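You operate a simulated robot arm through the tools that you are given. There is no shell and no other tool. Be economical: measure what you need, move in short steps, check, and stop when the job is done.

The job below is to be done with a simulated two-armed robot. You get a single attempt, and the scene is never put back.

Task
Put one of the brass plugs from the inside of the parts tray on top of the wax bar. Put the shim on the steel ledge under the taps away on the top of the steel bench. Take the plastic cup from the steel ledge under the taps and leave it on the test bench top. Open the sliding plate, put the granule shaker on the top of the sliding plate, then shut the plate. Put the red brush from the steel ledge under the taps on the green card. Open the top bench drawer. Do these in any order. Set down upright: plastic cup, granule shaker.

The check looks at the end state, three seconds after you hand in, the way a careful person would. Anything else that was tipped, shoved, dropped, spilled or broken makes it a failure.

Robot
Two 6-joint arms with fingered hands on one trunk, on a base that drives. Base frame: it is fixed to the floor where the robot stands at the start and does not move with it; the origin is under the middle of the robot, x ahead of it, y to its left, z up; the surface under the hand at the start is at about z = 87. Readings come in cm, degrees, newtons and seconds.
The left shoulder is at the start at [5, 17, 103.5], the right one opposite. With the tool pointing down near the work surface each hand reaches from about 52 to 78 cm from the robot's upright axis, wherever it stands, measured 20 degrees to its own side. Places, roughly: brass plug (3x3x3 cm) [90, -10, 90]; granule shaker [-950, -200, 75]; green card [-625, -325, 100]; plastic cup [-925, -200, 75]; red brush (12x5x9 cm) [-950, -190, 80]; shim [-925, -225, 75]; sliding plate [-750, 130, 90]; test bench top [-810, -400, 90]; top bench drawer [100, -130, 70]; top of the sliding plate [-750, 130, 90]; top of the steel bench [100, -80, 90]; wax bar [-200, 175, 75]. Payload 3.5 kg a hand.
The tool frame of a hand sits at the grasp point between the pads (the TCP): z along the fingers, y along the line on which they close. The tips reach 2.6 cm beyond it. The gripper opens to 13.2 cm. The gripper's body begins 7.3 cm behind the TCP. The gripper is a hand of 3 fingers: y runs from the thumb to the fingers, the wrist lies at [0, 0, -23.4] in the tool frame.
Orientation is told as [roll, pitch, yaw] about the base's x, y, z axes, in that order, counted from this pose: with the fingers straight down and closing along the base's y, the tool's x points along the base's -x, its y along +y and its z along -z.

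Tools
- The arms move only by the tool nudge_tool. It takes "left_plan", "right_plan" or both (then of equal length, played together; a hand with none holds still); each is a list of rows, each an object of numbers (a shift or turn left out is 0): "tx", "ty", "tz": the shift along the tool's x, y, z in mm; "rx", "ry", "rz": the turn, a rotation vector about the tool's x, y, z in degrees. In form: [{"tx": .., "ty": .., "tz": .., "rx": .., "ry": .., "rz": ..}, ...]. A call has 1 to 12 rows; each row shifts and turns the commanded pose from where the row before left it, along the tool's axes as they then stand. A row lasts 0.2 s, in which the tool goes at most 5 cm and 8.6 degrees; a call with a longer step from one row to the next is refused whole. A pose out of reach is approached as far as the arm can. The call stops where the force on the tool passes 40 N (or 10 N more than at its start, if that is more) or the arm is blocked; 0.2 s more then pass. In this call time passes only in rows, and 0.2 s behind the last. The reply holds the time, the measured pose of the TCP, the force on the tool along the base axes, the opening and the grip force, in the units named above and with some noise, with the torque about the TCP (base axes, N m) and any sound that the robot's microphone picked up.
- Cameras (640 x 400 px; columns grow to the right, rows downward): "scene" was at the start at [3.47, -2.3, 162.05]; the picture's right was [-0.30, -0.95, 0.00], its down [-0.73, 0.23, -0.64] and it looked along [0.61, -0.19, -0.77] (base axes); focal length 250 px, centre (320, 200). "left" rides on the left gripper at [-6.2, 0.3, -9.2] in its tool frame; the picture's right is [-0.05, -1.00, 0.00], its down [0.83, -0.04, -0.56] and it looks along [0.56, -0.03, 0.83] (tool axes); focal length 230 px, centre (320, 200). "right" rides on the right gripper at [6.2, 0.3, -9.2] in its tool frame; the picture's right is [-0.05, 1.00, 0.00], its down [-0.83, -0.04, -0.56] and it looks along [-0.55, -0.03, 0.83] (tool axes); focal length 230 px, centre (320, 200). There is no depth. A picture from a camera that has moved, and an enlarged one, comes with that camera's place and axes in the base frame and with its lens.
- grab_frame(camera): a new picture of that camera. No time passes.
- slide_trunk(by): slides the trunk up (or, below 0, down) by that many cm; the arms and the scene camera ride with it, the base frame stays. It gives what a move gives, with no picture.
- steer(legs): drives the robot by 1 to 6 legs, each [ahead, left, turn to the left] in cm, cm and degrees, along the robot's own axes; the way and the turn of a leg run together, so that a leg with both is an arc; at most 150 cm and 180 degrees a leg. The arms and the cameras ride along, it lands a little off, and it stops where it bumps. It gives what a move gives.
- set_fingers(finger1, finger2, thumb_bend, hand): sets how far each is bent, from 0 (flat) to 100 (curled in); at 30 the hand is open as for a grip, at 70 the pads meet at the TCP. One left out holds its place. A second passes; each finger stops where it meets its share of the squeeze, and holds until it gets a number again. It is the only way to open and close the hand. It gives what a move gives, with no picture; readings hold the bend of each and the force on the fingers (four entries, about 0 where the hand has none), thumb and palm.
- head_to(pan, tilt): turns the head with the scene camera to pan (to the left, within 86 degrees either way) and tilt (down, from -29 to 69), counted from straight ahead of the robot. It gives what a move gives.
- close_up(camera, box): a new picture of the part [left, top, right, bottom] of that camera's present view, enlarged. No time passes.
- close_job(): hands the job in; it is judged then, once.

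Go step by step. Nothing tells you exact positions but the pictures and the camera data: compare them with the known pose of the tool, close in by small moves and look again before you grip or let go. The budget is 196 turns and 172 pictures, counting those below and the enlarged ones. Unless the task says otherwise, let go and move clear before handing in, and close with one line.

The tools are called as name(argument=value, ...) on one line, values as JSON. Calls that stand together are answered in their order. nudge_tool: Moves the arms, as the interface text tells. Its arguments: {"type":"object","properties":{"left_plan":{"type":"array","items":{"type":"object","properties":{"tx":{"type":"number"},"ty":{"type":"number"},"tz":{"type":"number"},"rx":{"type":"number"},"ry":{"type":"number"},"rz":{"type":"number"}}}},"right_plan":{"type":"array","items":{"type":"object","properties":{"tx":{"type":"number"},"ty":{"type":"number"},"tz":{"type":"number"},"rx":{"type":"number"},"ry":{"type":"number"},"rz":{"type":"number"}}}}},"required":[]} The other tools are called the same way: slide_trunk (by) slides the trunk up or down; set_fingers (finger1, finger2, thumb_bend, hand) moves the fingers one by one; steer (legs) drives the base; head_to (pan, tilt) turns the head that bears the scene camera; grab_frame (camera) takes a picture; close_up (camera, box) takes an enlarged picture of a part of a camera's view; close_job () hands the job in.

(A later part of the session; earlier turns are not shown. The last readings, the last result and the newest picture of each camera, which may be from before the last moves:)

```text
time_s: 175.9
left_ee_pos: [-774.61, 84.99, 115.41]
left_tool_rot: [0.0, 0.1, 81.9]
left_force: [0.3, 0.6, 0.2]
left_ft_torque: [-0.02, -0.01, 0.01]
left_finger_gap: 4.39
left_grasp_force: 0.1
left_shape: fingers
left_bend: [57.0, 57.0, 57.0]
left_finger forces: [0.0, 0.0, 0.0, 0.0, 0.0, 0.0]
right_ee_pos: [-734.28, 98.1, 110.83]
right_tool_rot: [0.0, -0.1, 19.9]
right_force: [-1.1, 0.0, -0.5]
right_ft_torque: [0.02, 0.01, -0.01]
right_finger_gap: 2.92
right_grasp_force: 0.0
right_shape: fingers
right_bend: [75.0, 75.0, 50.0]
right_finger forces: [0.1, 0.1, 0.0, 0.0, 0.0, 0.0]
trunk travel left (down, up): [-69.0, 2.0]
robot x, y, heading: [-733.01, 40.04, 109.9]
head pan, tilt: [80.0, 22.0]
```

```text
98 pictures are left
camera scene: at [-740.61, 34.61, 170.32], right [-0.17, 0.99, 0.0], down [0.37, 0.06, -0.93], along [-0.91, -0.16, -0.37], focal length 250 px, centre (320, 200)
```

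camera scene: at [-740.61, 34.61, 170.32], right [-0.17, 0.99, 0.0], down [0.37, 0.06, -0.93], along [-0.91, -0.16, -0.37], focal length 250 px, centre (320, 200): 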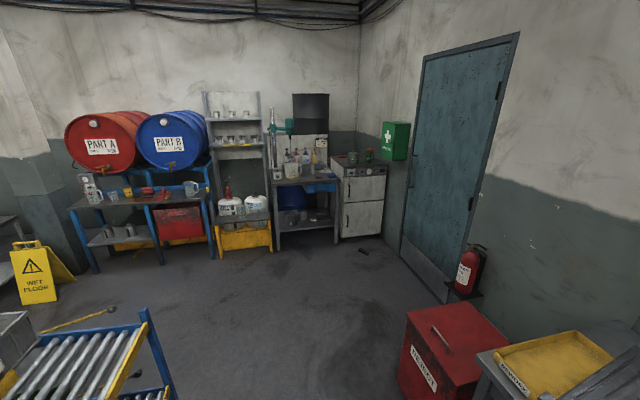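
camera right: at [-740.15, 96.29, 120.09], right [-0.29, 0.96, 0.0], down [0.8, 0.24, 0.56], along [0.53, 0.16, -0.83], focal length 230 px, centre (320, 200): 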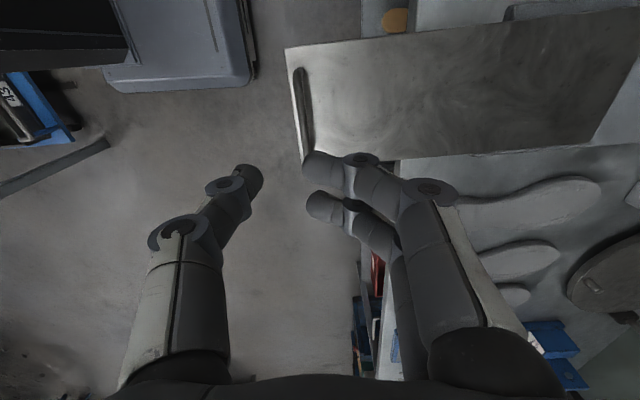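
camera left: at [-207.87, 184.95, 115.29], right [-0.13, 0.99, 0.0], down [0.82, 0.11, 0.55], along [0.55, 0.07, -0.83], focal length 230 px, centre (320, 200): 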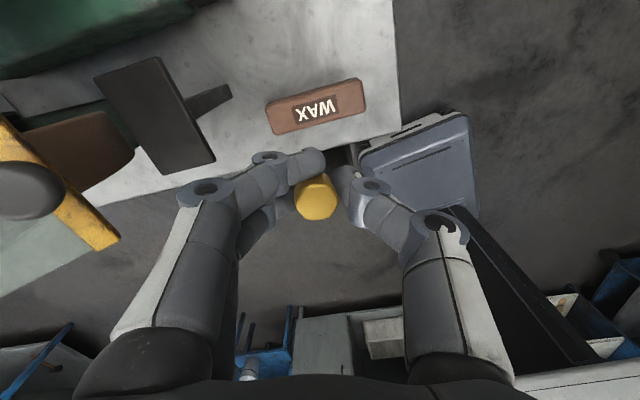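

The ledge under the PART A/B taps is at left ahead. I zoom in on it.

close_up(camera="scene", box=[60, 160, 220, 260])

```text
4.00 times, centred on (140, 210) of scene
camera zoom: at [-740.61, 34.61, 170.32], right [-0.17, 0.99, 0.0], down [0.37, 0.06, -0.93], along [-0.91, -0.16, -0.37], focal length 1002 px, centre (1040, 160)
```

zoom: 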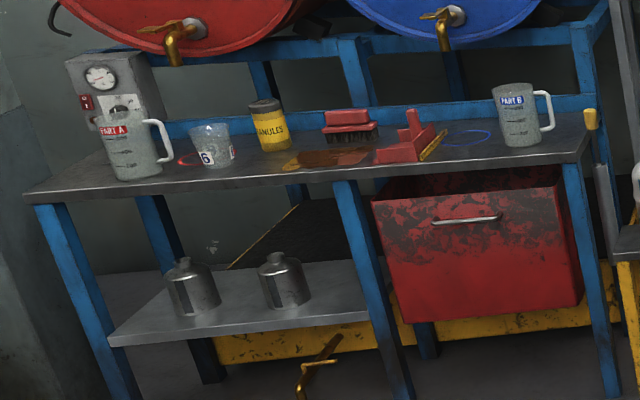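

Left to right on the ledge: PART A jug, cup "6", granule shaker, red brush, a red stepped piece, PART B jug. I drive round to face the ledge and look closer.

steer(legs=[[0, 0, 90], [140, -4, 0], [40, 138, 0]])

head_to(pan=5, tilt=38)

grab_frame(camera="scene")

```text
time_s: 193.2
left_ee_pos: [-912.14, -176.18, 115.46]
left_tool_rot: [0.0, 0.1, 169.1]
left_force: [0.9, 0.2, -0.3]
left_ft_torque: [-0.02, 0.0, 0.0]
left_finger_gap: 4.38
left_grasp_force: 0.0
left_shape: fingers
left_bend: [57.0, 57.0, 57.0]
left_finger forces: [0.0, 0.1, 0.0, 0.0, 0.1, 0.0]
right_ee_pos: [-923.34, -135.09, 110.88]
right_tool_rot: [-0.1, 0.1, 107.1]
right_force: [-0.1, -0.4, -0.1]
right_ft_torque: [0.01, 0.0, -0.02]
right_finger_gap: 2.92
right_grasp_force: 0.0
right_shape: fingers
right_bend: [75.0, 75.0, 50.0]
right_finger forces: [0.0, 0.0, 0.1, 0.0, 0.1, 0.0]
trunk travel left (down, up): [-69.0, 2.0]
robot x, y, heading: [-865.45, -136.76, -162.8]
head pan, tilt: [80.0, 22.0]
```

```text
time_s: 194.6
left_ee_pos: [-912.18, -176.18, 115.48]
left_tool_rot: [0.0, 0.0, 169.2]
left_force: [0.1, 0.5, 0.3]
left_ft_torque: [0.01, 0.03, 0.03]
left_finger_gap: 4.38
left_grasp_force: 0.1
left_shape: fingers
left_bend: [57.0, 57.0, 57.0]
left_finger forces: [0.0, 0.0, 0.1, 0.1, 0.1, 0.0]
right_ee_pos: [-923.3, -135.2, 110.88]
right_tool_rot: [-0.1, 0.0, 107.1]
right_force: [-0.6, -0.5, 0.0]
right_ft_torque: [0.04, -0.02, 0.0]
right_finger_gap: 2.92
right_grasp_force: 0.1
right_shape: fingers
right_bend: [75.0, 75.0, 50.0]
right_finger forces: [0.0, 0.0, 0.0, 0.0, 0.0, 0.1]
trunk travel left (down, up): [-69.0, 2.0]
robot x, y, heading: [-865.04, -136.64, -162.9]
head pan, tilt: [5.0, 38.0]
```

```text
96 pictures are left
camera scene: at [-869.23, -138.73, 167.8], right [-0.38, 0.93, 0.0], down [0.57, 0.23, -0.79], along [-0.73, -0.3, -0.62], focal length 250 px, centre (320, 200)
```

scene: 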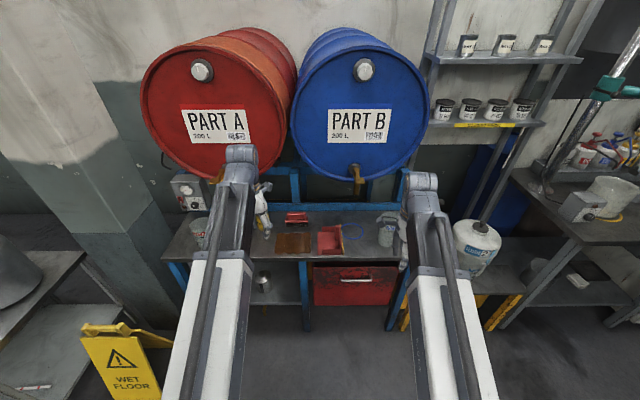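

close_up(camera="scene", box=[160, 160, 420, 300])

grab_frame(camera="left")

```text
2.46 times, centred on (290, 230) of scene
camera zoom: at [-869.23, -138.73, 167.8], right [-0.38, 0.93, 0.0], down [0.57, 0.23, -0.79], along [-0.73, -0.3, -0.62], focal length 616 px, centre (394, 126)
```

zoom: 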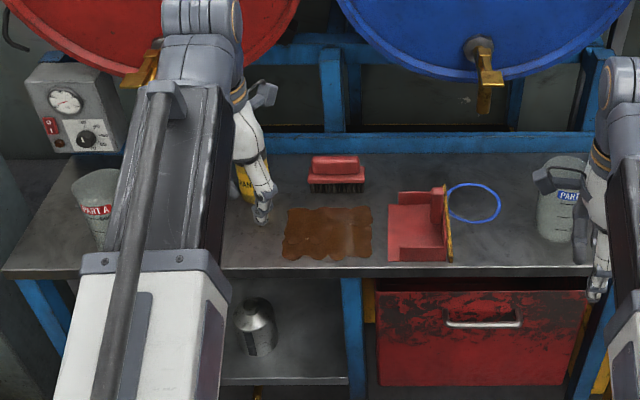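

```text
94 pictures are left
camera left: at [-918.27, -175.31, 124.63], right [0.14, 0.99, 0.0], down [0.82, -0.12, 0.55], along [0.55, -0.08, -0.83], focal length 230 px, centre (320, 200)
```

left: 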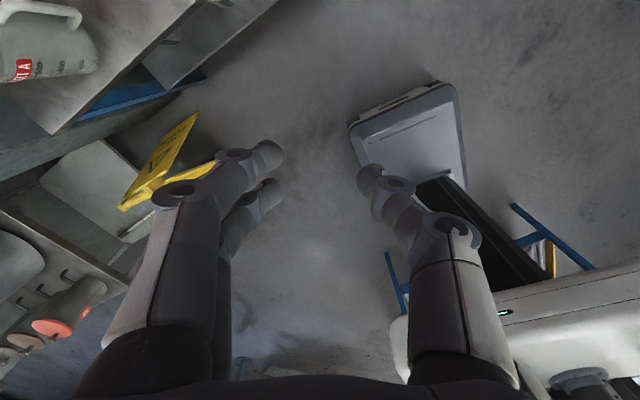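

The left arm hides the cup and shaker. I shift the base 30 cm left to see them between the arms.

steer(legs=[[0, 32, 2]])

close_up(camera="scene", box=[220, 160, 420, 290])

```text
time_s: 196.8
left_ee_pos: [-901.06, -207.76, 115.46]
left_tool_rot: [0.0, -0.1, 170.9]
left_force: [-1.3, -0.3, 0.2]
left_ft_torque: [0.01, 0.04, 0.0]
left_finger_gap: 4.39
left_grasp_force: 0.1
left_shape: fingers
left_bend: [57.0, 57.0, 57.0]
left_finger forces: [0.1, 0.0, 0.1, 0.0, 0.1, 0.0]
right_ee_pos: [-913.55, -167.25, 110.83]
right_tool_rot: [0.0, -0.1, 109.1]
right_force: [0.3, 0.4, 0.1]
right_ft_torque: [0.02, 0.0, 0.01]
right_finger_gap: 2.91
right_grasp_force: 0.1
right_shape: fingers
right_bend: [75.0, 75.0, 50.0]
right_finger forces: [0.0, 0.0, 0.0, 0.0, 0.1, 0.1]
trunk travel left (down, up): [-69.0, 2.0]
robot x, y, heading: [-855.16, -166.91, -161.1]
head pan, tilt: [5.0, 38.0]
```

```text
3.08 times, centred on (320, 225) of scene
camera zoom: at [-859.39, -169.07, 167.8], right [-0.4, 0.91, 0.0], down [0.56, 0.25, -0.79], along [-0.72, -0.32, -0.62], focal length 770 px, centre (320, 123)
```

zoom: 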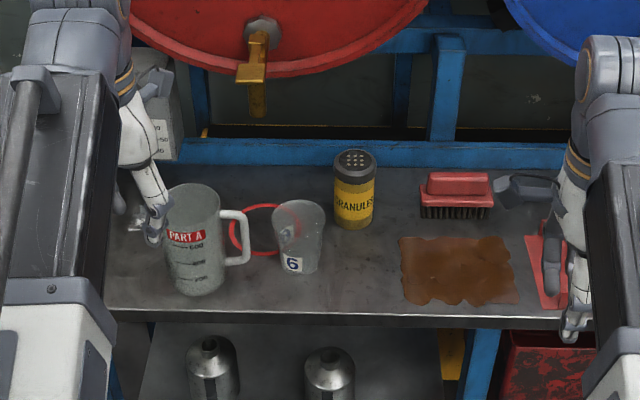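

The cup is at about [-929,-203.5], shaker [-941,-199.6], brush [-951,-186], ledge top z≈79.5; tap A hangs above the cup, and the shim lies left of the jug. I back up, then swing the left hand to point forward for a horizontal grasp of the cup.

steer(legs=[[-22, 0, 0]])

nudge_tool(left_plan=[{"rz": -7}, {"rz": -7}, {"rz": -7}, {"rz": -7}, {"ry": -8.2, "tx": -35}, {"ry": -8.2, "tx": -35}, {"ry": -8.2, "tx": -35}, {"ry": -8.2, "tx": -35}, {"ry": -8.2, "tx": -35}, {"ry": -8.2}, {"ry": -8.2}, {"ry": -8.2}])

nudge_tool(left_plan=[{"ry": -8.2}, {"ry": -8.2}, {"ry": -8}])

set_fingers(hand="left", finger1=36, finger2=36, thumb_bend=36)

slide_trunk(by=-30)

```text
time_s: 198.5
left_ee_pos: [-879.88, -200.43, 115.52]
left_tool_rot: [0.2, -0.1, 170.9]
left_force: [-0.7, 0.4, -0.2]
left_ft_torque: [-0.02, 0.02, -0.01]
left_finger_gap: 4.37
left_grasp_force: 0.0
left_shape: fingers
left_bend: [57.0, 57.0, 57.0]
left_finger forces: [0.0, 0.1, 0.0, 0.0, 0.1, 0.0]
right_ee_pos: [-892.27, -159.92, 110.82]
right_tool_rot: [0.1, -0.1, 109.0]
right_force: [0.1, -0.2, -0.5]
right_ft_torque: [-0.02, 0.01, 0.03]
right_finger_gap: 2.9
right_grasp_force: 0.0
right_shape: fingers
right_bend: [75.0, 75.0, 50.0]
right_finger forces: [0.1, 0.0, 0.1, 0.1, 0.0, 0.0]
trunk travel left (down, up): [-69.0, 2.0]
robot x, y, heading: [-834.0, -159.55, -161.1]
head pan, tilt: [5.0, 38.0]
```

```text
time_s: 201.1
left_ee_pos: [-895.31, -205.99, 120.29]
left_tool_rot: [0.0, -65.8, -161.1]
left_force: [-0.5, 0.3, -0.6]
left_ft_torque: [0.01, 0.02, 0.01]
left_finger_gap: 4.37
left_grasp_force: 0.1
left_shape: fingers
left_bend: [57.0, 57.0, 57.0]
left_finger forces: [0.1, 0.0, 0.0, 0.0, 0.0, 0.0]
right_ee_pos: [-892.45, -159.84, 110.94]
right_tool_rot: [0.0, 0.0, 108.9]
right_force: [0.5, 0.6, -0.2]
right_ft_torque: [0.0, 0.01, 0.02]
right_finger_gap: 2.92
right_grasp_force: 0.1
right_shape: fingers
right_bend: [75.0, 75.0, 50.0]
right_finger forces: [0.0, 0.1, 0.1, 0.0, 0.0, 0.0]
trunk travel left (down, up): [-69.0, 2.0]
robot x, y, heading: [-834.38, -159.53, -160.9]
head pan, tilt: [5.0, 38.0]
```

```text
time_s: 201.9
left_ee_pos: [-895.39, -205.74, 120.45]
left_tool_rot: [0.9, -87.8, -162.2]
left_force: [0.0, 0.1, 0.6]
left_ft_torque: [-0.03, 0.01, -0.02]
left_finger_gap: 4.4
left_grasp_force: 0.1
left_shape: fingers
left_bend: [57.0, 57.0, 57.0]
left_finger forces: [0.0, 0.0, 0.1, 0.0, 0.0, 0.0]
right_ee_pos: [-892.38, -159.87, 110.86]
right_tool_rot: [0.0, 0.0, 109.1]
right_force: [-0.7, 0.5, -0.7]
right_ft_torque: [0.01, -0.03, 0.02]
right_finger_gap: 2.92
right_grasp_force: 0.0
right_shape: fingers
right_bend: [75.0, 75.0, 50.0]
right_finger forces: [0.0, 0.0, 0.0, 0.0, 0.1, 0.0]
trunk travel left (down, up): [-69.0, 2.0]
robot x, y, heading: [-834.29, -159.52, -161.0]
head pan, tilt: [5.0, 38.0]
```

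```text
time_s: 202.9
left_ee_pos: [-895.61, -205.83, 120.37]
left_tool_rot: [0.7, -87.7, -162.1]
left_force: [0.0, -0.5, 1.2]
left_ft_torque: [0.01, 0.01, 0.02]
left_finger_gap: 11.44
left_grasp_force: 0.0
left_shape: fingers
left_bend: [36.0, 36.0, 36.0]
left_finger forces: [0.1, 0.1, 0.0, 0.0, 0.1, 0.1]
right_ee_pos: [-892.28, -160.08, 110.91]
right_tool_rot: [0.1, 0.1, 108.9]
right_force: [-0.1, 0.2, 0.0]
right_ft_torque: [0.01, -0.01, 0.01]
right_finger_gap: 2.93
right_grasp_force: 0.0
right_shape: fingers
right_bend: [75.0, 75.0, 50.0]
right_finger forces: [0.1, 0.0, 0.1, 0.0, 0.0, 0.0]
trunk travel left (down, up): [-69.0, 2.0]
robot x, y, heading: [-834.35, -159.87, -160.9]
head pan, tilt: [5.0, 38.0]
```

```text
time_s: 205.9
left_ee_pos: [-895.48, -205.73, 90.38]
left_tool_rot: [0.6, -87.8, -162.2]
left_force: [0.1, -0.3, 0.4]
left_ft_torque: [-0.02, -0.01, -0.01]
left_finger_gap: 11.42
left_grasp_force: 0.0
left_shape: fingers
left_bend: [36.0, 36.0, 36.0]
left_finger forces: [0.0, 0.1, 0.0, 0.0, 0.0, 0.0]
right_ee_pos: [-892.35, -159.87, 80.98]
right_tool_rot: [0.0, 0.0, 109.1]
right_force: [0.1, -0.5, 0.3]
right_ft_torque: [0.02, 0.01, 0.02]
right_finger_gap: 2.91
right_grasp_force: 0.1
right_shape: fingers
right_bend: [75.0, 75.0, 50.0]
right_finger forces: [0.0, 0.0, 0.1, 0.1, 0.1, 0.0]
trunk travel left (down, up): [-39.0, 32.0]
robot x, y, heading: [-834.16, -159.21, -161.2]
head pan, tilt: [5.0, 38.0]
```

set_fingers(hand="left", finger1=42, finger2=42, thumb_bend=42)

nudge_tool(left_plan=[{"ty": -43, "ry": -2}, {"ty": -43}, {"ty": -43, "tx": 20}, {"tx": 25}, {"tz": 40}], right_plan=[{"tz": -45}, {"tz": -45}, {"tz": -45}, {"tz": -45}, {"tz": -45}])

grab_frame(camera="left")

```text
time_s: 206.9
left_ee_pos: [-895.52, -205.81, 90.26]
left_tool_rot: [0.5, -87.8, -162.2]
left_force: [-0.6, 0.3, 0.0]
left_ft_torque: [-0.05, -0.03, 0.01]
left_finger_gap: 9.54
left_grasp_force: 0.2
left_shape: fingers
left_bend: [42.0, 42.0, 42.0]
left_finger forces: [0.1, 0.0, 0.0, 0.0, 0.0, 0.0]
right_ee_pos: [-892.34, -159.86, 80.9]
right_tool_rot: [-0.1, 0.0, 109.0]
right_force: [-0.3, 0.0, 0.3]
right_ft_torque: [0.04, -0.03, 0.02]
right_finger_gap: 2.92
right_grasp_force: 0.0
right_shape: fingers
right_bend: [75.0, 75.0, 50.0]
right_finger forces: [0.1, 0.0, 0.0, 0.0, 0.0, 0.0]
trunk travel left (down, up): [-39.0, 32.0]
robot x, y, heading: [-834.05, -159.22, -161.2]
head pan, tilt: [5.0, 38.0]
```

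```text
time_s: 208.1
left_ee_pos: [-903.28, -194.9, 85.41]
left_tool_rot: [20.0, -89.9, 178.5]
left_force: [0.8, 0.4, -0.7]
left_ft_torque: [-0.02, 0.0, 0.04]
left_finger_gap: 9.54
left_grasp_force: 0.0
left_shape: fingers
left_bend: [42.0, 42.0, 42.0]
left_finger forces: [0.0, 0.0, 0.0, 0.0, 0.1, 0.0]
right_ee_pos: [-896.88, -160.95, 93.97]
right_tool_rot: [1.1, -0.1, 109.1]
right_force: [0.2, 0.2, -0.1]
right_ft_torque: [0.02, 0.01, 0.0]
right_finger_gap: 2.91
right_grasp_force: 0.1
right_shape: fingers
right_bend: [75.0, 75.0, 50.0]
right_finger forces: [0.0, 0.0, 0.0, 0.0, 0.0, 0.0]
right hand out of reach, approached as far as the arm can: row 3, 4, 5
trunk travel left (down, up): [-39.0, 32.0]
robot x, y, heading: [-834.52, -159.18, -161.2]
head pan, tilt: [5.0, 38.0]
```

```text
92 pictures are left
camera left: at [-894.55, -192.27, 91.4], right [-0.32, 0.95, 0.05], down [0.52, 0.22, -0.83], along [-0.8, -0.24, -0.56], focal length 230 px, centre (320, 200)
```

left: 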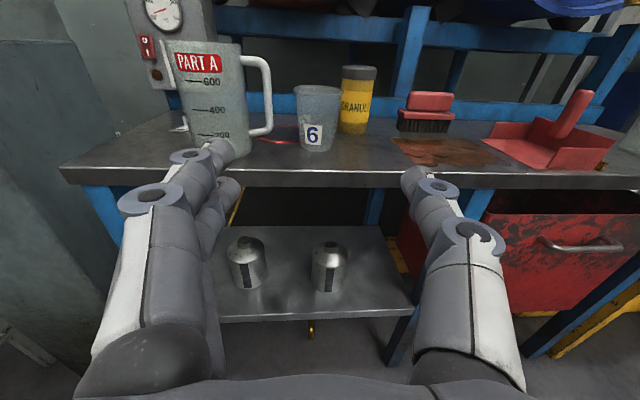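

A clear view now: cup centred ahead (z 77.5–86.5), clear of the jug handle. I lower 1.5 cm, drive 18 cm ahead, then look.

nudge_tool(left_plan=[{"tx": 15}])

steer(legs=[[17, 0, 0]])

grab_frame(camera="left")

```text
time_s: 208.5
left_ee_pos: [-903.36, -194.87, 84.07]
left_tool_rot: [-4.2, -89.9, -157.4]
left_force: [0.3, -0.8, 0.3]
left_ft_torque: [0.02, 0.0, -0.02]
left_finger_gap: 9.54
left_grasp_force: 0.1
left_shape: fingers
left_bend: [42.0, 42.0, 42.0]
left_finger forces: [0.0, 0.0, 0.0, 0.0, 0.0, 0.1]
right_ee_pos: [-896.77, -160.91, 93.96]
right_tool_rot: [1.3, -0.1, 109.1]
right_force: [-0.2, -0.3, 0.2]
right_ft_torque: [0.04, 0.01, -0.02]
right_finger_gap: 2.92
right_grasp_force: 0.0
right_shape: fingers
right_bend: [75.0, 75.0, 50.0]
right_finger forces: [0.1, 0.0, 0.0, 0.1, 0.1, 0.0]
trunk travel left (down, up): [-39.0, 32.0]
robot x, y, heading: [-834.34, -159.65, -161.0]
head pan, tilt: [5.0, 38.0]
```

```text
time_s: 209.9
left_ee_pos: [-919.53, -200.49, 84.08]
left_tool_rot: [8.8, -89.8, -170.3]
left_force: [-0.3, 0.0, 0.1]
left_ft_torque: [0.01, -0.02, 0.03]
left_finger_gap: 9.51
left_grasp_force: 0.1
left_shape: fingers
left_bend: [42.0, 42.0, 42.0]
left_finger forces: [0.0, 0.1, 0.1, 0.1, 0.1, 0.1]
right_ee_pos: [-913.13, -166.48, 94.13]
right_tool_rot: [1.2, -0.1, 109.0]
right_force: [-0.4, 0.2, -0.5]
right_ft_torque: [-0.02, -0.02, 0.02]
right_finger_gap: 2.94
right_grasp_force: 0.1
right_shape: fingers
right_bend: [75.0, 75.0, 50.0]
right_finger forces: [0.1, 0.0, 0.0, 0.1, 0.0, 0.0]
trunk travel left (down, up): [-39.0, 32.0]
robot x, y, heading: [-850.7, -164.93, -161.2]
head pan, tilt: [5.0, 38.0]
```

```text
91 pictures are left
camera left: at [-910.76, -197.82, 90.13], right [-0.32, 0.95, 0.05], down [0.52, 0.22, -0.83], along [-0.8, -0.24, -0.56], focal length 230 px, centre (320, 200)
```

left: 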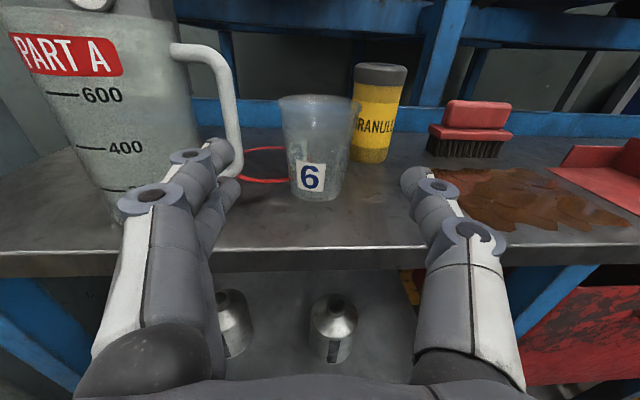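

set_fingers(hand="left", finger1=46, finger2=46, thumb_bend=46)

nudge_tool(left_plan=[{"tz": 30, "ty": -2}, {"tz": 30}, {"tz": 30}, {"tz": 10}])

grab_frame(camera="left")

```text
time_s: 210.9
left_ee_pos: [-919.6, -200.58, 83.97]
left_tool_rot: [7.6, -89.8, -169.3]
left_force: [0.6, -0.7, -0.9]
left_ft_torque: [-0.03, -0.02, 0.01]
left_finger_gap: 8.2
left_grasp_force: 0.1
left_shape: fingers
left_bend: [46.0, 46.0, 46.0]
left_finger forces: [0.0, 0.1, 0.0, 0.1, 0.0, 0.0]
right_ee_pos: [-913.15, -166.45, 94.0]
right_tool_rot: [1.2, -0.2, 109.0]
right_force: [0.3, -0.5, 0.2]
right_ft_torque: [0.02, 0.02, -0.02]
right_finger_gap: 2.92
right_grasp_force: 0.1
right_shape: fingers
right_bend: [75.0, 75.0, 50.0]
right_finger forces: [0.0, 0.0, 0.1, 0.1, 0.0, 0.1]
trunk travel left (down, up): [-39.0, 32.0]
robot x, y, heading: [-850.67, -165.36, -161.0]
head pan, tilt: [5.0, 38.0]
```

```text
time_s: 211.9
left_ee_pos: [-929.36, -203.33, 84.01]
left_tool_rot: [6.1, -89.8, -167.7]
left_force: [0.4, 0.2, -0.9]
left_ft_torque: [0.0, 0.06, 0.02]
left_finger_gap: 8.21
left_grasp_force: 0.1
left_shape: fingers
left_bend: [46.0, 46.0, 46.0]
left_finger forces: [0.0, 0.1, 0.0, 0.1, 0.0, 0.0]
right_ee_pos: [-913.29, -166.39, 93.97]
right_tool_rot: [1.2, -0.1, 109.1]
right_force: [-0.5, -0.5, -0.2]
right_ft_torque: [-0.01, -0.02, 0.01]
right_finger_gap: 2.92
right_grasp_force: 0.1
right_shape: fingers
right_bend: [75.0, 75.0, 50.0]
right_finger forces: [0.0, 0.0, 0.1, 0.0, 0.0, 0.0]
trunk travel left (down, up): [-39.0, 32.0]
robot x, y, heading: [-850.46, -165.07, -161.2]
head pan, tilt: [5.0, 38.0]
```

```text
90 pictures are left
camera left: at [-920.49, -200.71, 90.11], right [-0.32, 0.95, 0.05], down [0.52, 0.22, -0.83], along [-0.8, -0.24, -0.56], focal length 230 px, centre (320, 200)
```

left: 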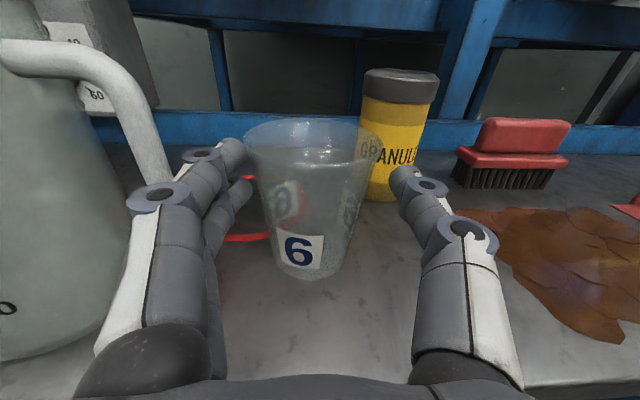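

The cup sits between the fingers. I close gently.

set_fingers(hand="left", finger1=56, finger2=56, thumb_bend=56)

nudge_tool(left_plan=[{"tx": -5}, {"tx": -10}])

grab_frame(camera="left")

```text
time_s: 212.9
left_ee_pos: [-929.27, -203.33, 84.11]
left_tool_rot: [7.4, -89.7, -168.8]
left_force: [-0.5, -0.7, -0.1]
left_ft_torque: [0.0, -0.04, -0.01]
left_finger_gap: 5.84
left_grasp_force: 3.8
left_shape: fingers
left_bend: [53.0, 54.0, 54.0]
left_finger forces: [2.0, 1.3, 0.1, 0.0, 3.2, 0.1]
right_ee_pos: [-913.16, -166.52, 93.97]
right_tool_rot: [1.2, -0.2, 109.0]
right_force: [0.0, 0.0, -0.1]
right_ft_torque: [0.0, 0.0, -0.02]
right_finger_gap: 2.9
right_grasp_force: 0.1
right_shape: fingers
right_bend: [75.0, 75.0, 50.0]
right_finger forces: [0.0, 0.0, 0.0, 0.0, 0.0, 0.0]
trunk travel left (down, up): [-39.0, 32.0]
robot x, y, heading: [-850.41, -164.75, -161.1]
head pan, tilt: [5.0, 38.0]
```

```text
time_s: 213.5
left_ee_pos: [-929.21, -203.44, 85.46]
left_tool_rot: [2.1, -89.8, -163.8]
left_force: [-0.7, -0.3, 0.4]
left_ft_torque: [0.0, -0.01, 0.02]
left_finger_gap: 5.86
left_grasp_force: 3.6
left_shape: fingers
left_bend: [53.0, 54.0, 54.0]
left_finger forces: [1.9, 1.3, 0.1, 0.0, 3.2, 0.0]
right_ee_pos: [-913.11, -166.39, 93.92]
right_tool_rot: [1.2, -0.1, 109.0]
right_force: [0.6, 0.3, 0.1]
right_ft_torque: [0.02, 0.02, 0.0]
right_finger_gap: 2.96
right_grasp_force: 0.1
right_shape: fingers
right_bend: [75.0, 75.0, 50.0]
right_finger forces: [0.1, 0.1, 0.0, 0.0, 0.0, 0.2]
trunk travel left (down, up): [-39.0, 32.0]
robot x, y, heading: [-850.51, -164.91, -160.9]
head pan, tilt: [5.0, 38.0]
```

```text
89 pictures are left
camera left: at [-920.29, -200.81, 91.59], right [-0.32, 0.95, 0.05], down [0.52, 0.22, -0.83], along [-0.8, -0.24, -0.56], focal length 230 px, centre (320, 200)
```

left: 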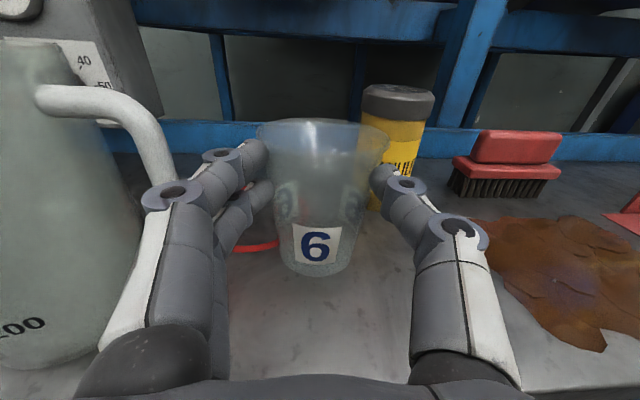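

The cup is held. I lift it, back straight out, and look toward the test bench to the left.

nudge_tool(left_plan=[{"tx": -25}, {"tx": -20}, {"tz": -40}, {"tz": -40}, {"tz": -40}, {"tz": -40}])

steer(legs=[[-28, -10, 0]])

head_to(pan=75, tilt=22)

grab_frame(camera="scene")

```text
time_s: 214.9
left_ee_pos: [-914.0, -198.13, 89.92]
left_tool_rot: [20.0, -89.8, 178.6]
left_force: [0.2, 0.4, -0.3]
left_ft_torque: [0.01, 0.0, 0.0]
left_finger_gap: 5.85
left_grasp_force: 2.9
left_shape: fingers
left_bend: [53.0, 54.0, 54.0]
left_finger forces: [1.9, 1.3, 0.1, 0.0, 3.2, 0.0]
right_ee_pos: [-913.12, -166.55, 94.03]
right_tool_rot: [1.2, -0.1, 109.1]
right_force: [-0.3, -0.4, 0.0]
right_ft_torque: [0.02, 0.01, -0.02]
right_finger_gap: 2.92
right_grasp_force: 0.0
right_shape: fingers
right_bend: [75.0, 75.0, 50.0]
right_finger forces: [0.1, 0.0, 0.0, 0.0, 0.1, 0.0]
trunk travel left (down, up): [-39.0, 32.0]
robot x, y, heading: [-850.21, -164.64, -161.0]
head pan, tilt: [5.0, 38.0]
```

```text
time_s: 217.0
left_ee_pos: [-891.05, -179.5, 89.93]
left_tool_rot: [7.7, -89.9, -169.3]
left_force: [0.1, -1.1, -0.6]
left_ft_torque: [-0.01, 0.01, 0.01]
left_finger_gap: 5.87
left_grasp_force: 3.6
left_shape: fingers
left_bend: [53.0, 54.0, 54.0]
left_finger forces: [1.9, 1.3, 0.0, 0.0, 3.2, 0.0]
right_ee_pos: [-890.1, -147.69, 93.89]
right_tool_rot: [1.2, 0.0, 108.9]
right_force: [0.3, -0.1, 0.2]
right_ft_torque: [0.02, 0.0, 0.02]
right_finger_gap: 2.91
right_grasp_force: 0.0
right_shape: fingers
right_bend: [75.0, 75.0, 50.0]
right_finger forces: [0.0, 0.0, 0.0, 0.0, 0.1, 0.1]
trunk travel left (down, up): [-39.0, 32.0]
robot x, y, heading: [-827.22, -146.4, -161.3]
head pan, tilt: [5.0, 38.0]
```

```text
time_s: 218.4
left_ee_pos: [-891.13, -179.45, 89.94]
left_tool_rot: [10.2, -89.8, -171.8]
left_force: [0.5, 0.2, -0.9]
left_ft_torque: [0.03, -0.02, -0.02]
left_finger_gap: 5.88
left_grasp_force: 3.1
left_shape: fingers
left_bend: [53.0, 54.0, 54.0]
left_finger forces: [1.8, 1.3, 0.0, 0.0, 3.2, 0.0]
right_ee_pos: [-890.14, -147.78, 94.05]
right_tool_rot: [1.1, -0.1, 108.9]
right_force: [0.2, 0.9, 0.2]
right_ft_torque: [0.02, 0.0, 0.01]
right_finger_gap: 2.91
right_grasp_force: 0.0
right_shape: fingers
right_bend: [75.0, 75.0, 50.0]
right_finger forces: [0.0, 0.0, 0.0, 0.0, 0.0, 0.1]
trunk travel left (down, up): [-39.0, 32.0]
robot x, y, heading: [-827.56, -146.15, -160.9]
head pan, tilt: [75.0, 22.0]
```

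```text
88 pictures are left
camera scene: at [-822.92, -154.4, 140.32], right [-1.0, -0.07, 0.0], down [-0.02, 0.37, -0.93], along [0.06, -0.93, -0.37], focal length 250 px, centre (320, 200)
```

scene: 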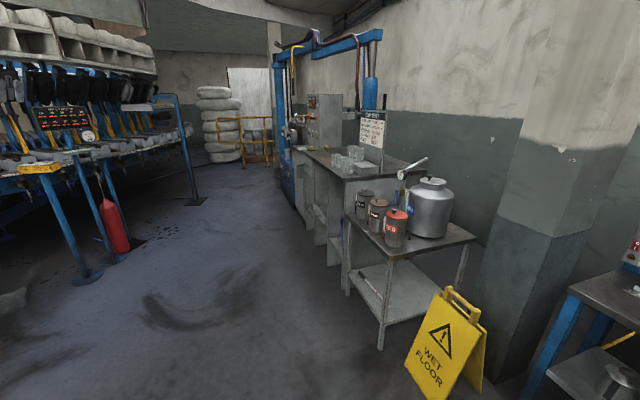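

close_up(camera="scene", box=[260, 80, 480, 240])

close_up(camera="scene", box=[0, 80, 200, 220])

```text
2.50 times, centred on (370, 160) of scene
camera zoom: at [-822.92, -154.4, 140.32], right [-1.0, -0.07, 0.0], down [-0.02, 0.37, -0.93], along [0.06, -0.93, -0.37], focal length 626 px, centre (195, 300)
```

zoom: 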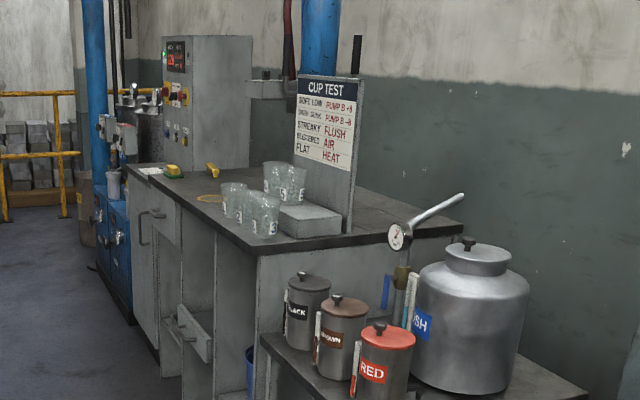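

```text
2.86 times, centred on (100, 150) of scene
camera zoom: at [-822.92, -154.4, 140.32], right [-1.0, -0.07, 0.0], down [-0.02, 0.37, -0.93], along [0.06, -0.93, -0.37], focal length 715 px, centre (949, 343)
```

zoom: 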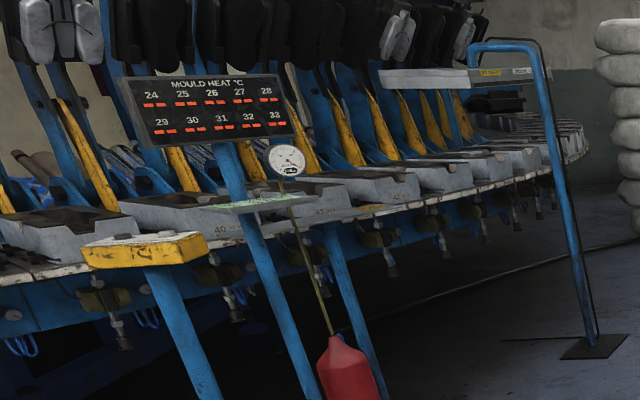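

The test bench is the counter with the CUP TEST sign; there's a free spot near its front at about [-815,-388]. The green card lies on a small stand near [-620,-325]. I raise the trunk and drive to the counter.

slide_trunk(by=18)

steer(legs=[[-60, 109, 0], [33, 110, 2]])

head_to(pan=0, tilt=35)

grab_frame(camera="scene")

grab_frame(camera="left")

```text
time_s: 220.4
left_ee_pos: [-890.99, -179.43, 107.98]
left_tool_rot: [9.2, -89.9, -170.9]
left_force: [0.7, 0.1, -1.4]
left_ft_torque: [0.01, 0.03, -0.01]
left_finger_gap: 5.85
left_grasp_force: 3.4
left_shape: fingers
left_bend: [53.0, 54.0, 54.0]
left_finger forces: [1.9, 1.4, 0.1, 0.1, 3.2, 0.1]
right_ee_pos: [-890.14, -147.76, 111.92]
right_tool_rot: [1.2, -0.1, 108.9]
right_force: [0.8, 0.4, -0.1]
right_ft_torque: [0.01, -0.02, 0.01]
right_finger_gap: 2.91
right_grasp_force: 0.0
right_shape: fingers
right_bend: [75.0, 75.0, 50.0]
right_finger forces: [0.0, 0.1, 0.0, 0.1, 0.1, 0.1]
trunk travel left (down, up): [-57.0, 14.0]
robot x, y, heading: [-827.49, -146.6, -161.1]
head pan, tilt: [75.0, 22.0]
```

```text
time_s: 232.1
left_ee_pos: [-798.66, -378.66, 107.84]
left_tool_rot: [7.5, -89.8, -169.9]
left_force: [-0.4, -0.3, 0.2]
left_ft_torque: [0.02, -0.03, 0.0]
left_finger_gap: 5.85
left_grasp_force: 3.2
left_shape: fingers
left_bend: [53.0, 54.0, 54.0]
left_finger forces: [2.0, 1.3, 0.0, 0.0, 3.2, 0.0]
right_ee_pos: [-797.33, -346.86, 111.92]
right_tool_rot: [1.1, -0.1, 108.3]
right_force: [1.0, 0.4, -0.3]
right_ft_torque: [0.0, 0.03, 0.01]
right_finger_gap: 2.94
right_grasp_force: 0.0
right_shape: fingers
right_bend: [75.0, 75.0, 50.0]
right_finger forces: [0.0, 0.0, 0.0, 0.1, 0.0, 0.1]
trunk travel left (down, up): [-57.0, 14.0]
robot x, y, heading: [-734.42, -346.02, -161.8]
head pan, tilt: [75.0, 22.0]
```

```text
time_s: 233.6
left_ee_pos: [-798.68, -378.42, 107.96]
left_tool_rot: [9.8, -89.8, -172.1]
left_force: [0.7, -0.7, -0.4]
left_ft_torque: [0.01, -0.02, 0.0]
left_finger_gap: 5.81
left_grasp_force: 3.4
left_shape: fingers
left_bend: [53.0, 54.0, 54.0]
left_finger forces: [1.9, 1.3, 0.0, 0.1, 3.3, 0.0]
right_ee_pos: [-797.25, -346.9, 111.97]
right_tool_rot: [1.1, -0.1, 108.3]
right_force: [-0.1, -0.9, 1.1]
right_ft_torque: [0.0, 0.01, -0.02]
right_finger_gap: 2.89
right_grasp_force: 0.0
right_shape: fingers
right_bend: [75.0, 75.0, 50.0]
right_finger forces: [0.0, 0.1, 0.0, 0.0, 0.1, 0.0]
trunk travel left (down, up): [-57.0, 14.0]
robot x, y, heading: [-734.71, -346.38, -161.8]
head pan, tilt: [0.0, 35.0]
```

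```text
85 pictures are left
camera scene: at [-739.12, -347.74, 156.26], right [-0.31, 0.95, 0.0], down [0.54, 0.18, -0.82], along [-0.78, -0.26, -0.57], focal length 250 px, centre (320, 200)
```

scene: 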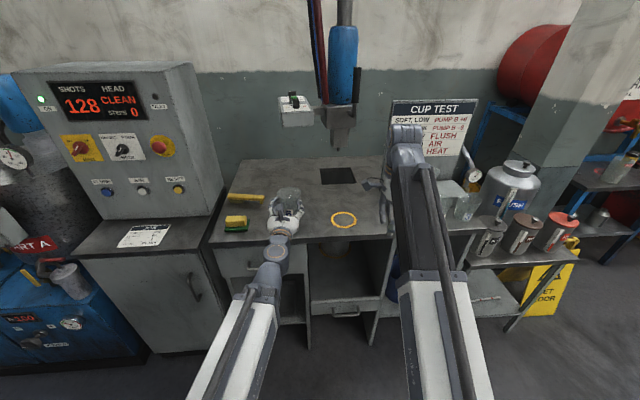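

```text
84 pictures are left
camera left: at [-789.77, -376.09, 114.05], right [-0.31, 0.95, 0.05], down [0.52, 0.21, -0.83], along [-0.8, -0.23, -0.56], focal length 230 px, centre (320, 200)
```

left: 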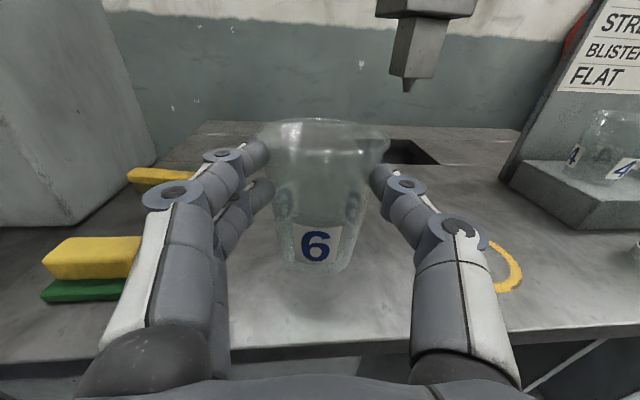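

The cup hangs over the counter's front with free space ahead. I move 11 cm forward and lower toward the top.

nudge_tool(left_plan=[{"tz": 40}, {"tz": 40}, {"tz": 30}, {"tx": 30}, {"tx": 30}])

close_up(camera="scene", box=[220, 150, 380, 250])

grab_frame(camera="left")

```text
time_s: 234.8
left_ee_pos: [-809.05, -381.7, 102.06]
left_tool_rot: [-2.1, -89.8, -160.4]
left_force: [0.8, -0.9, 0.6]
left_ft_torque: [0.0, -0.01, 0.02]
left_finger_gap: 5.84
left_grasp_force: 3.7
left_shape: fingers
left_bend: [53.0, 54.0, 54.0]
left_finger forces: [1.9, 1.3, 0.0, 0.0, 3.0, 0.0]
right_ee_pos: [-797.42, -346.92, 111.98]
right_tool_rot: [1.2, -0.1, 108.2]
right_force: [-0.6, 0.5, -0.7]
right_ft_torque: [0.0, -0.01, -0.02]
right_finger_gap: 2.92
right_grasp_force: 0.1
right_shape: fingers
right_bend: [75.0, 75.0, 50.0]
right_finger forces: [0.0, 0.0, 0.0, 0.1, 0.0, 0.1]
trunk travel left (down, up): [-57.0, 14.0]
robot x, y, heading: [-734.77, -346.3, -161.8]
head pan, tilt: [0.0, 35.0]
```

```text
4.00 times, centred on (300, 200) of scene
camera zoom: at [-739.13, -347.74, 156.26], right [-0.31, 0.95, 0.0], down [0.55, 0.18, -0.82], along [-0.78, -0.26, -0.57], focal length 1002 px, centre (400, 200)
```

zoom: 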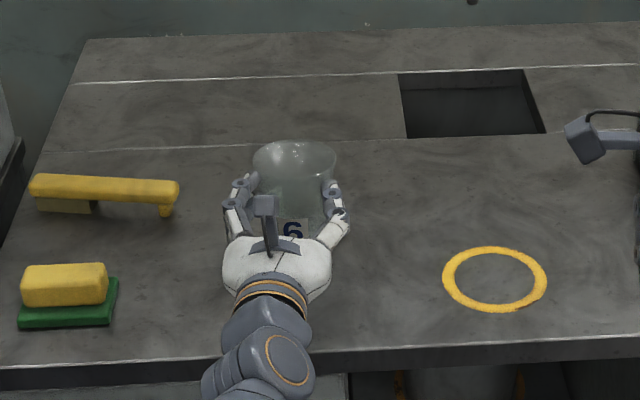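

```text
82 pictures are left
camera left: at [-800.24, -379.16, 108.25], right [-0.3, 0.95, 0.05], down [0.52, 0.21, -0.83], along [-0.8, -0.23, -0.56], focal length 230 px, centre (320, 200)
```

left: 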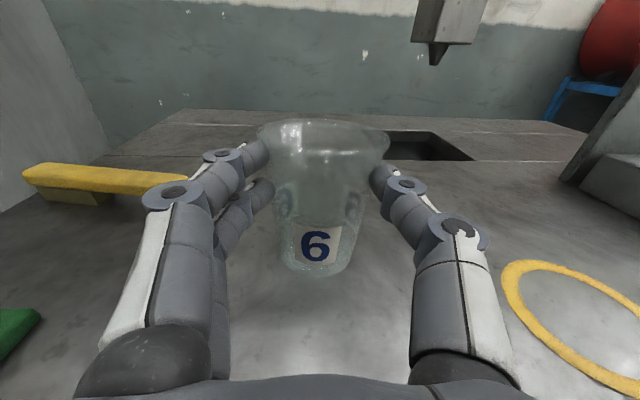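

nudge_tool(left_plan=[{"tx": 12}, {"tx": 10}, {"tx": 5}, {"tx": 4}])

close_up(camera="left", box=[220, 100, 420, 300])

```text
time_s: 235.8
left_ee_pos: [-809.12, -381.83, 98.73]
left_tool_rot: [5.8, -90.1, -168.0]
left_force: [-0.4, 0.0, -0.2]
left_ft_torque: [0.01, 0.0, -0.01]
left_finger_gap: 4.87
left_grasp_force: 0.1
left_shape: fingers
left_bend: [56.0, 56.0, 56.0]
left_finger forces: [0.1, 0.0, 0.0, 0.0, 0.0, 0.1]
right_ee_pos: [-797.24, -346.95, 111.91]
right_tool_rot: [1.2, -0.1, 108.3]
right_force: [-0.5, -0.1, -0.8]
right_ft_torque: [-0.02, 0.04, 0.01]
right_finger_gap: 2.92
right_grasp_force: 0.0
right_shape: fingers
right_bend: [75.0, 75.0, 50.0]
right_finger forces: [0.0, 0.0, 0.0, 0.0, 0.0, 0.1]
trunk travel left (down, up): [-57.0, 14.0]
robot x, y, heading: [-734.52, -346.32, -162.0]
head pan, tilt: [0.0, 35.0]
```

```text
2.00 times, centred on (320, 200) of left
camera zoom: at [-800.27, -379.32, 104.92], right [-0.31, 0.95, 0.05], down [0.52, 0.21, -0.83], along [-0.8, -0.23, -0.56], focal length 460 px, centre (320, 200)
```

zoom: 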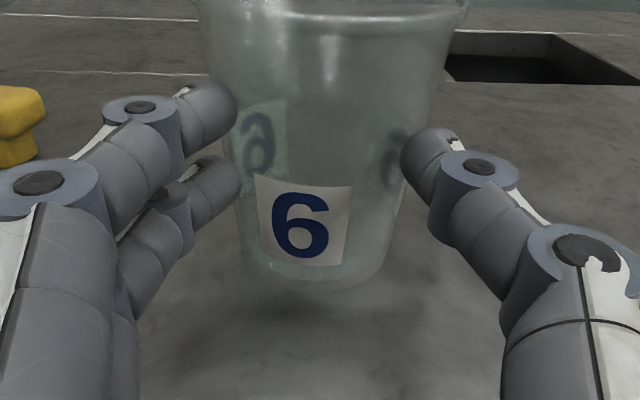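

The grip went slack: the cup stands on the counter. I open and look.

set_fingers(hand="left", finger1=46, finger2=46, thumb_bend=46)

grab_frame(camera="left")

```text
time_s: 236.8
left_ee_pos: [-809.13, -381.75, 98.76]
left_tool_rot: [9.7, -89.8, -171.9]
left_force: [0.3, -1.4, -0.2]
left_ft_torque: [0.0, 0.01, -0.01]
left_finger_gap: 8.03
left_grasp_force: 0.0
left_shape: fingers
left_bend: [46.0, 46.0, 46.0]
left_finger forces: [0.0, 0.1, 0.1, 0.0, 0.1, 0.1]
right_ee_pos: [-797.24, -346.94, 111.99]
right_tool_rot: [1.1, -0.1, 108.4]
right_force: [-0.4, 0.7, -0.4]
right_ft_torque: [0.04, 0.01, -0.03]
right_finger_gap: 2.91
right_grasp_force: 0.0
right_shape: fingers
right_bend: [75.0, 75.0, 50.0]
right_finger forces: [0.0, 0.0, 0.0, 0.0, 0.0, 0.0]
trunk travel left (down, up): [-57.0, 14.0]
robot x, y, heading: [-735.14, -345.92, -161.9]
head pan, tilt: [0.0, 35.0]
```

```text
80 pictures are left
camera left: at [-800.27, -379.31, 104.93], right [-0.31, 0.95, 0.05], down [0.52, 0.21, -0.83], along [-0.8, -0.23, -0.56], focal length 230 px, centre (320, 200)
```

left: 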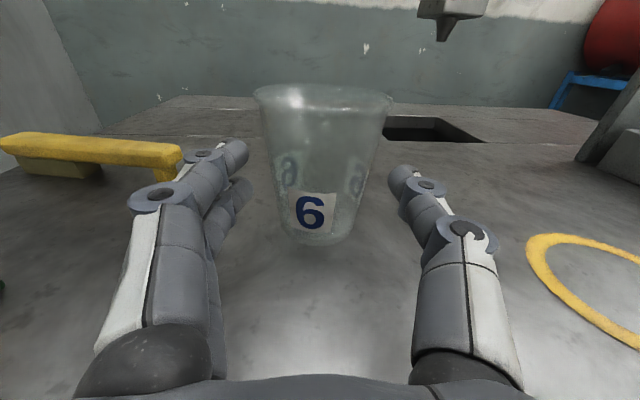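

The cup stands upright on the test bench. I withdraw, fold the left hand down again, and return to the ledge for the brush.

nudge_tool(left_plan=[{"tz": -40}, {"tz": -40}, {"tz": -40}, {"tz": -40}, {"tx": -30}])

steer(legs=[[-20, 0, 0], [-15, -112, 0]])

nudge_tool(left_plan=[{"ry": 8.2}, {"ry": 8.2}, {"ry": 8.2}, {"ry": 8.2}, {"ry": 8.2}, {"ry": 8.2}, {"ry": 8.2}, {"ry": 8.2}, {"ry": 8.2}, {"ry": 8.2}, {"ry": 8}])

nudge_tool(left_plan=[{"tx": 40}, {"tx": 40}, {"tx": 40, "ty": 20}, {"ty": 40}], right_plan=[{"rz": 8}, {"rz": 8}, {"rz": 4}, {"tx": 0}])

```text
time_s: 238.0
left_ee_pos: [-797.57, -377.66, 100.92]
left_tool_rot: [12.1, -89.8, -174.2]
left_force: [-0.9, -0.3, -0.4]
left_ft_torque: [-0.01, -0.03, -0.02]
left_finger_gap: 8.09
left_grasp_force: 0.0
left_shape: fingers
left_bend: [46.0, 46.0, 46.0]
left_finger forces: [0.0, 0.0, 0.0, 0.0, 0.0, 0.1]
left hand out of reach, approached as far as the arm can: row 4, 5
right_ee_pos: [-797.31, -346.92, 112.04]
right_tool_rot: [1.2, -0.1, 108.3]
right_force: [0.4, 0.0, 0.4]
right_ft_torque: [-0.03, 0.0, 0.0]
right_finger_gap: 2.9
right_grasp_force: 0.0
right_shape: fingers
right_bend: [75.0, 75.0, 50.0]
right_finger forces: [0.0, 0.1, 0.1, 0.0, 0.0, 0.0]
trunk travel left (down, up): [-57.0, 14.0]
robot x, y, heading: [-734.71, -346.03, -162.0]
head pan, tilt: [0.0, 35.0]
```

```text
time_s: 244.8
left_ee_pos: [-798.58, -262.55, 100.97]
left_tool_rot: [12.0, -89.8, -174.1]
left_force: [0.7, 0.0, -0.3]
left_ft_torque: [0.03, -0.03, -0.01]
left_finger_gap: 8.07
left_grasp_force: 0.1
left_shape: fingers
left_bend: [46.0, 46.0, 46.0]
left_finger forces: [0.0, 0.0, 0.1, 0.1, 0.0, 0.0]
right_ee_pos: [-798.37, -231.78, 111.98]
right_tool_rot: [1.2, 0.0, 108.5]
right_force: [-0.9, 0.0, 0.8]
right_ft_torque: [0.02, -0.02, 0.0]
right_finger_gap: 2.92
right_grasp_force: 0.0
right_shape: fingers
right_bend: [75.0, 75.0, 50.0]
right_finger forces: [0.0, 0.0, 0.0, 0.0, 0.0, 0.1]
trunk travel left (down, up): [-57.0, 14.0]
robot x, y, heading: [-735.98, -230.96, -161.6]
head pan, tilt: [0.0, 35.0]
```

```text
time_s: 247.2
left_ee_pos: [-799.37, -252.45, 99.27]
left_tool_rot: [12.8, -10.4, -157.0]
left_force: [0.1, 0.3, -0.1]
left_ft_torque: [0.0, -0.04, 0.03]
left_finger_gap: 8.09
left_grasp_force: 0.0
left_shape: fingers
left_bend: [46.0, 46.0, 46.0]
left_finger forces: [0.0, 0.1, 0.0, 0.1, 0.1, 0.0]
left hand out of reach, approached as far as the arm can: row 1, 2, 5, 6, 7, 8, 9, 10, 11
right_ee_pos: [-798.38, -231.77, 112.16]
right_tool_rot: [1.2, -0.2, 108.5]
right_force: [0.2, 0.0, -0.7]
right_ft_torque: [0.0, 0.01, -0.05]
right_finger_gap: 2.92
right_grasp_force: 0.2
right_shape: fingers
right_bend: [75.0, 75.0, 50.0]
right_finger forces: [0.0, 0.1, 0.1, 0.0, 0.1, 0.1]
trunk travel left (down, up): [-57.0, 14.0]
robot x, y, heading: [-735.9, -230.84, -161.5]
head pan, tilt: [0.0, 35.0]
```

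```text
time_s: 248.2
left_ee_pos: [-786.11, -253.08, 98.49]
left_tool_rot: [12.7, -10.6, -157.0]
left_force: [-0.1, -0.3, -0.3]
left_ft_torque: [0.0, -0.01, 0.01]
left_finger_gap: 8.1
left_grasp_force: 0.1
left_shape: fingers
left_bend: [46.0, 46.0, 46.0]
left_finger forces: [0.1, 0.2, 0.0, 0.0, 0.0, 0.1]
right_ee_pos: [-798.47, -231.81, 111.97]
right_tool_rot: [1.1, 0.3, 88.4]
right_force: [0.9, 0.4, 0.2]
right_ft_torque: [0.0, 0.02, 0.01]
right_finger_gap: 2.9
right_grasp_force: 0.1
right_shape: fingers
right_bend: [75.0, 75.0, 50.0]
right_finger forces: [0.1, 0.0, 0.1, 0.0, 0.0, 0.0]
trunk travel left (down, up): [-57.0, 14.0]
robot x, y, heading: [-735.9, -231.17, -161.8]
head pan, tilt: [0.0, 35.0]
```

nudge_tool(left_plan=[{"ty": 40, "tz": -25}, {"ty": 40, "tz": -25}, {"ty": 40, "tz": -25}, {"ty": 40, "tz": -25}])

steer(legs=[[0, 0, 22], [52, -130, 0]])

head_to(pan=-20, tilt=40)

grab_frame(camera="scene")

```text
time_s: 249.2
left_ee_pos: [-778.47, -264.6, 111.91]
left_tool_rot: [13.2, -10.5, -156.9]
left_force: [-1.0, 0.2, -0.9]
left_ft_torque: [0.0, 0.0, -0.03]
left_finger_gap: 8.09
left_grasp_force: 0.0
left_shape: fingers
left_bend: [46.0, 46.0, 46.0]
left_finger forces: [0.0, 0.1, 0.1, 0.0, 0.1, 0.1]
right_ee_pos: [-798.45, -231.82, 111.99]
right_tool_rot: [1.0, 0.4, 88.5]
right_force: [-0.3, 0.2, -0.1]
right_ft_torque: [0.04, -0.01, -0.03]
right_finger_gap: 2.94
right_grasp_force: 0.1
right_shape: fingers
right_bend: [75.0, 75.0, 50.0]
right_finger forces: [0.0, 0.0, 0.0, 0.0, 0.0, 0.0]
trunk travel left (down, up): [-57.0, 14.0]
robot x, y, heading: [-735.82, -230.91, -161.6]
head pan, tilt: [0.0, 35.0]
```

```text
time_s: 257.2
left_ee_pos: [-883.53, -220.35, 111.92]
left_tool_rot: [13.2, -10.6, -132.9]
left_force: [0.2, -0.8, 0.3]
left_ft_torque: [-0.03, -0.01, 0.0]
left_finger_gap: 8.09
left_grasp_force: 0.1
left_shape: fingers
left_bend: [46.0, 46.0, 46.0]
left_finger forces: [0.0, 0.0, 0.1, 0.1, 0.1, 0.0]
right_ee_pos: [-915.17, -198.85, 112.14]
right_tool_rot: [1.1, 0.4, 112.7]
right_force: [0.2, 0.3, 0.5]
right_ft_torque: [-0.01, 0.02, -0.02]
right_finger_gap: 2.92
right_grasp_force: 0.1
right_shape: fingers
right_bend: [75.0, 75.0, 50.0]
right_finger forces: [0.0, 0.1, 0.0, 0.0, 0.1, 0.0]
trunk travel left (down, up): [-57.0, 14.0]
robot x, y, heading: [-857.95, -172.05, -137.5]
head pan, tilt: [0.0, 35.0]
```

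```text
time_s: 258.0
left_ee_pos: [-883.57, -220.44, 111.93]
left_tool_rot: [13.2, -10.5, -132.8]
left_force: [0.6, 1.6, -0.8]
left_ft_torque: [-0.02, 0.0, -0.04]
left_finger_gap: 8.1
left_grasp_force: 0.1
left_shape: fingers
left_bend: [46.0, 46.0, 46.0]
left_finger forces: [0.0, 0.1, 0.0, 0.1, 0.1, 0.1]
right_ee_pos: [-915.16, -198.82, 112.13]
right_tool_rot: [1.1, 0.4, 112.7]
right_force: [0.4, 0.8, 0.1]
right_ft_torque: [0.03, 0.01, -0.02]
right_finger_gap: 2.93
right_grasp_force: 0.1
right_shape: fingers
right_bend: [75.0, 75.0, 50.0]
right_finger forces: [0.0, 0.1, 0.0, 0.0, 0.0, 0.0]
trunk travel left (down, up): [-57.0, 14.0]
robot x, y, heading: [-858.25, -172.34, -137.3]
head pan, tilt: [-20.0, 40.0]
```

```text
79 pictures are left
camera scene: at [-863.05, -172.84, 155.5], right [-0.39, 0.92, 0.0], down [0.59, 0.25, -0.77], along [-0.71, -0.3, -0.64], focal length 250 px, centre (320, 200)
```

scene: 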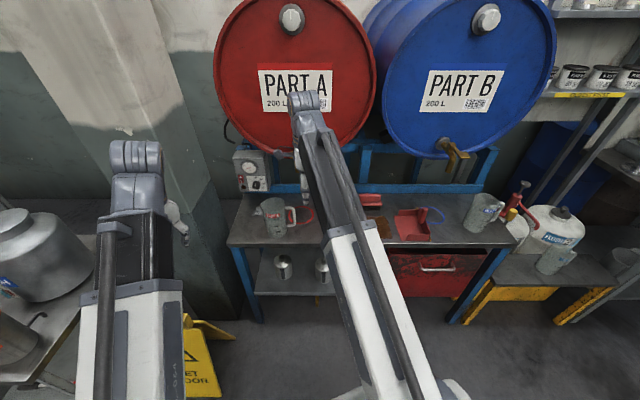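

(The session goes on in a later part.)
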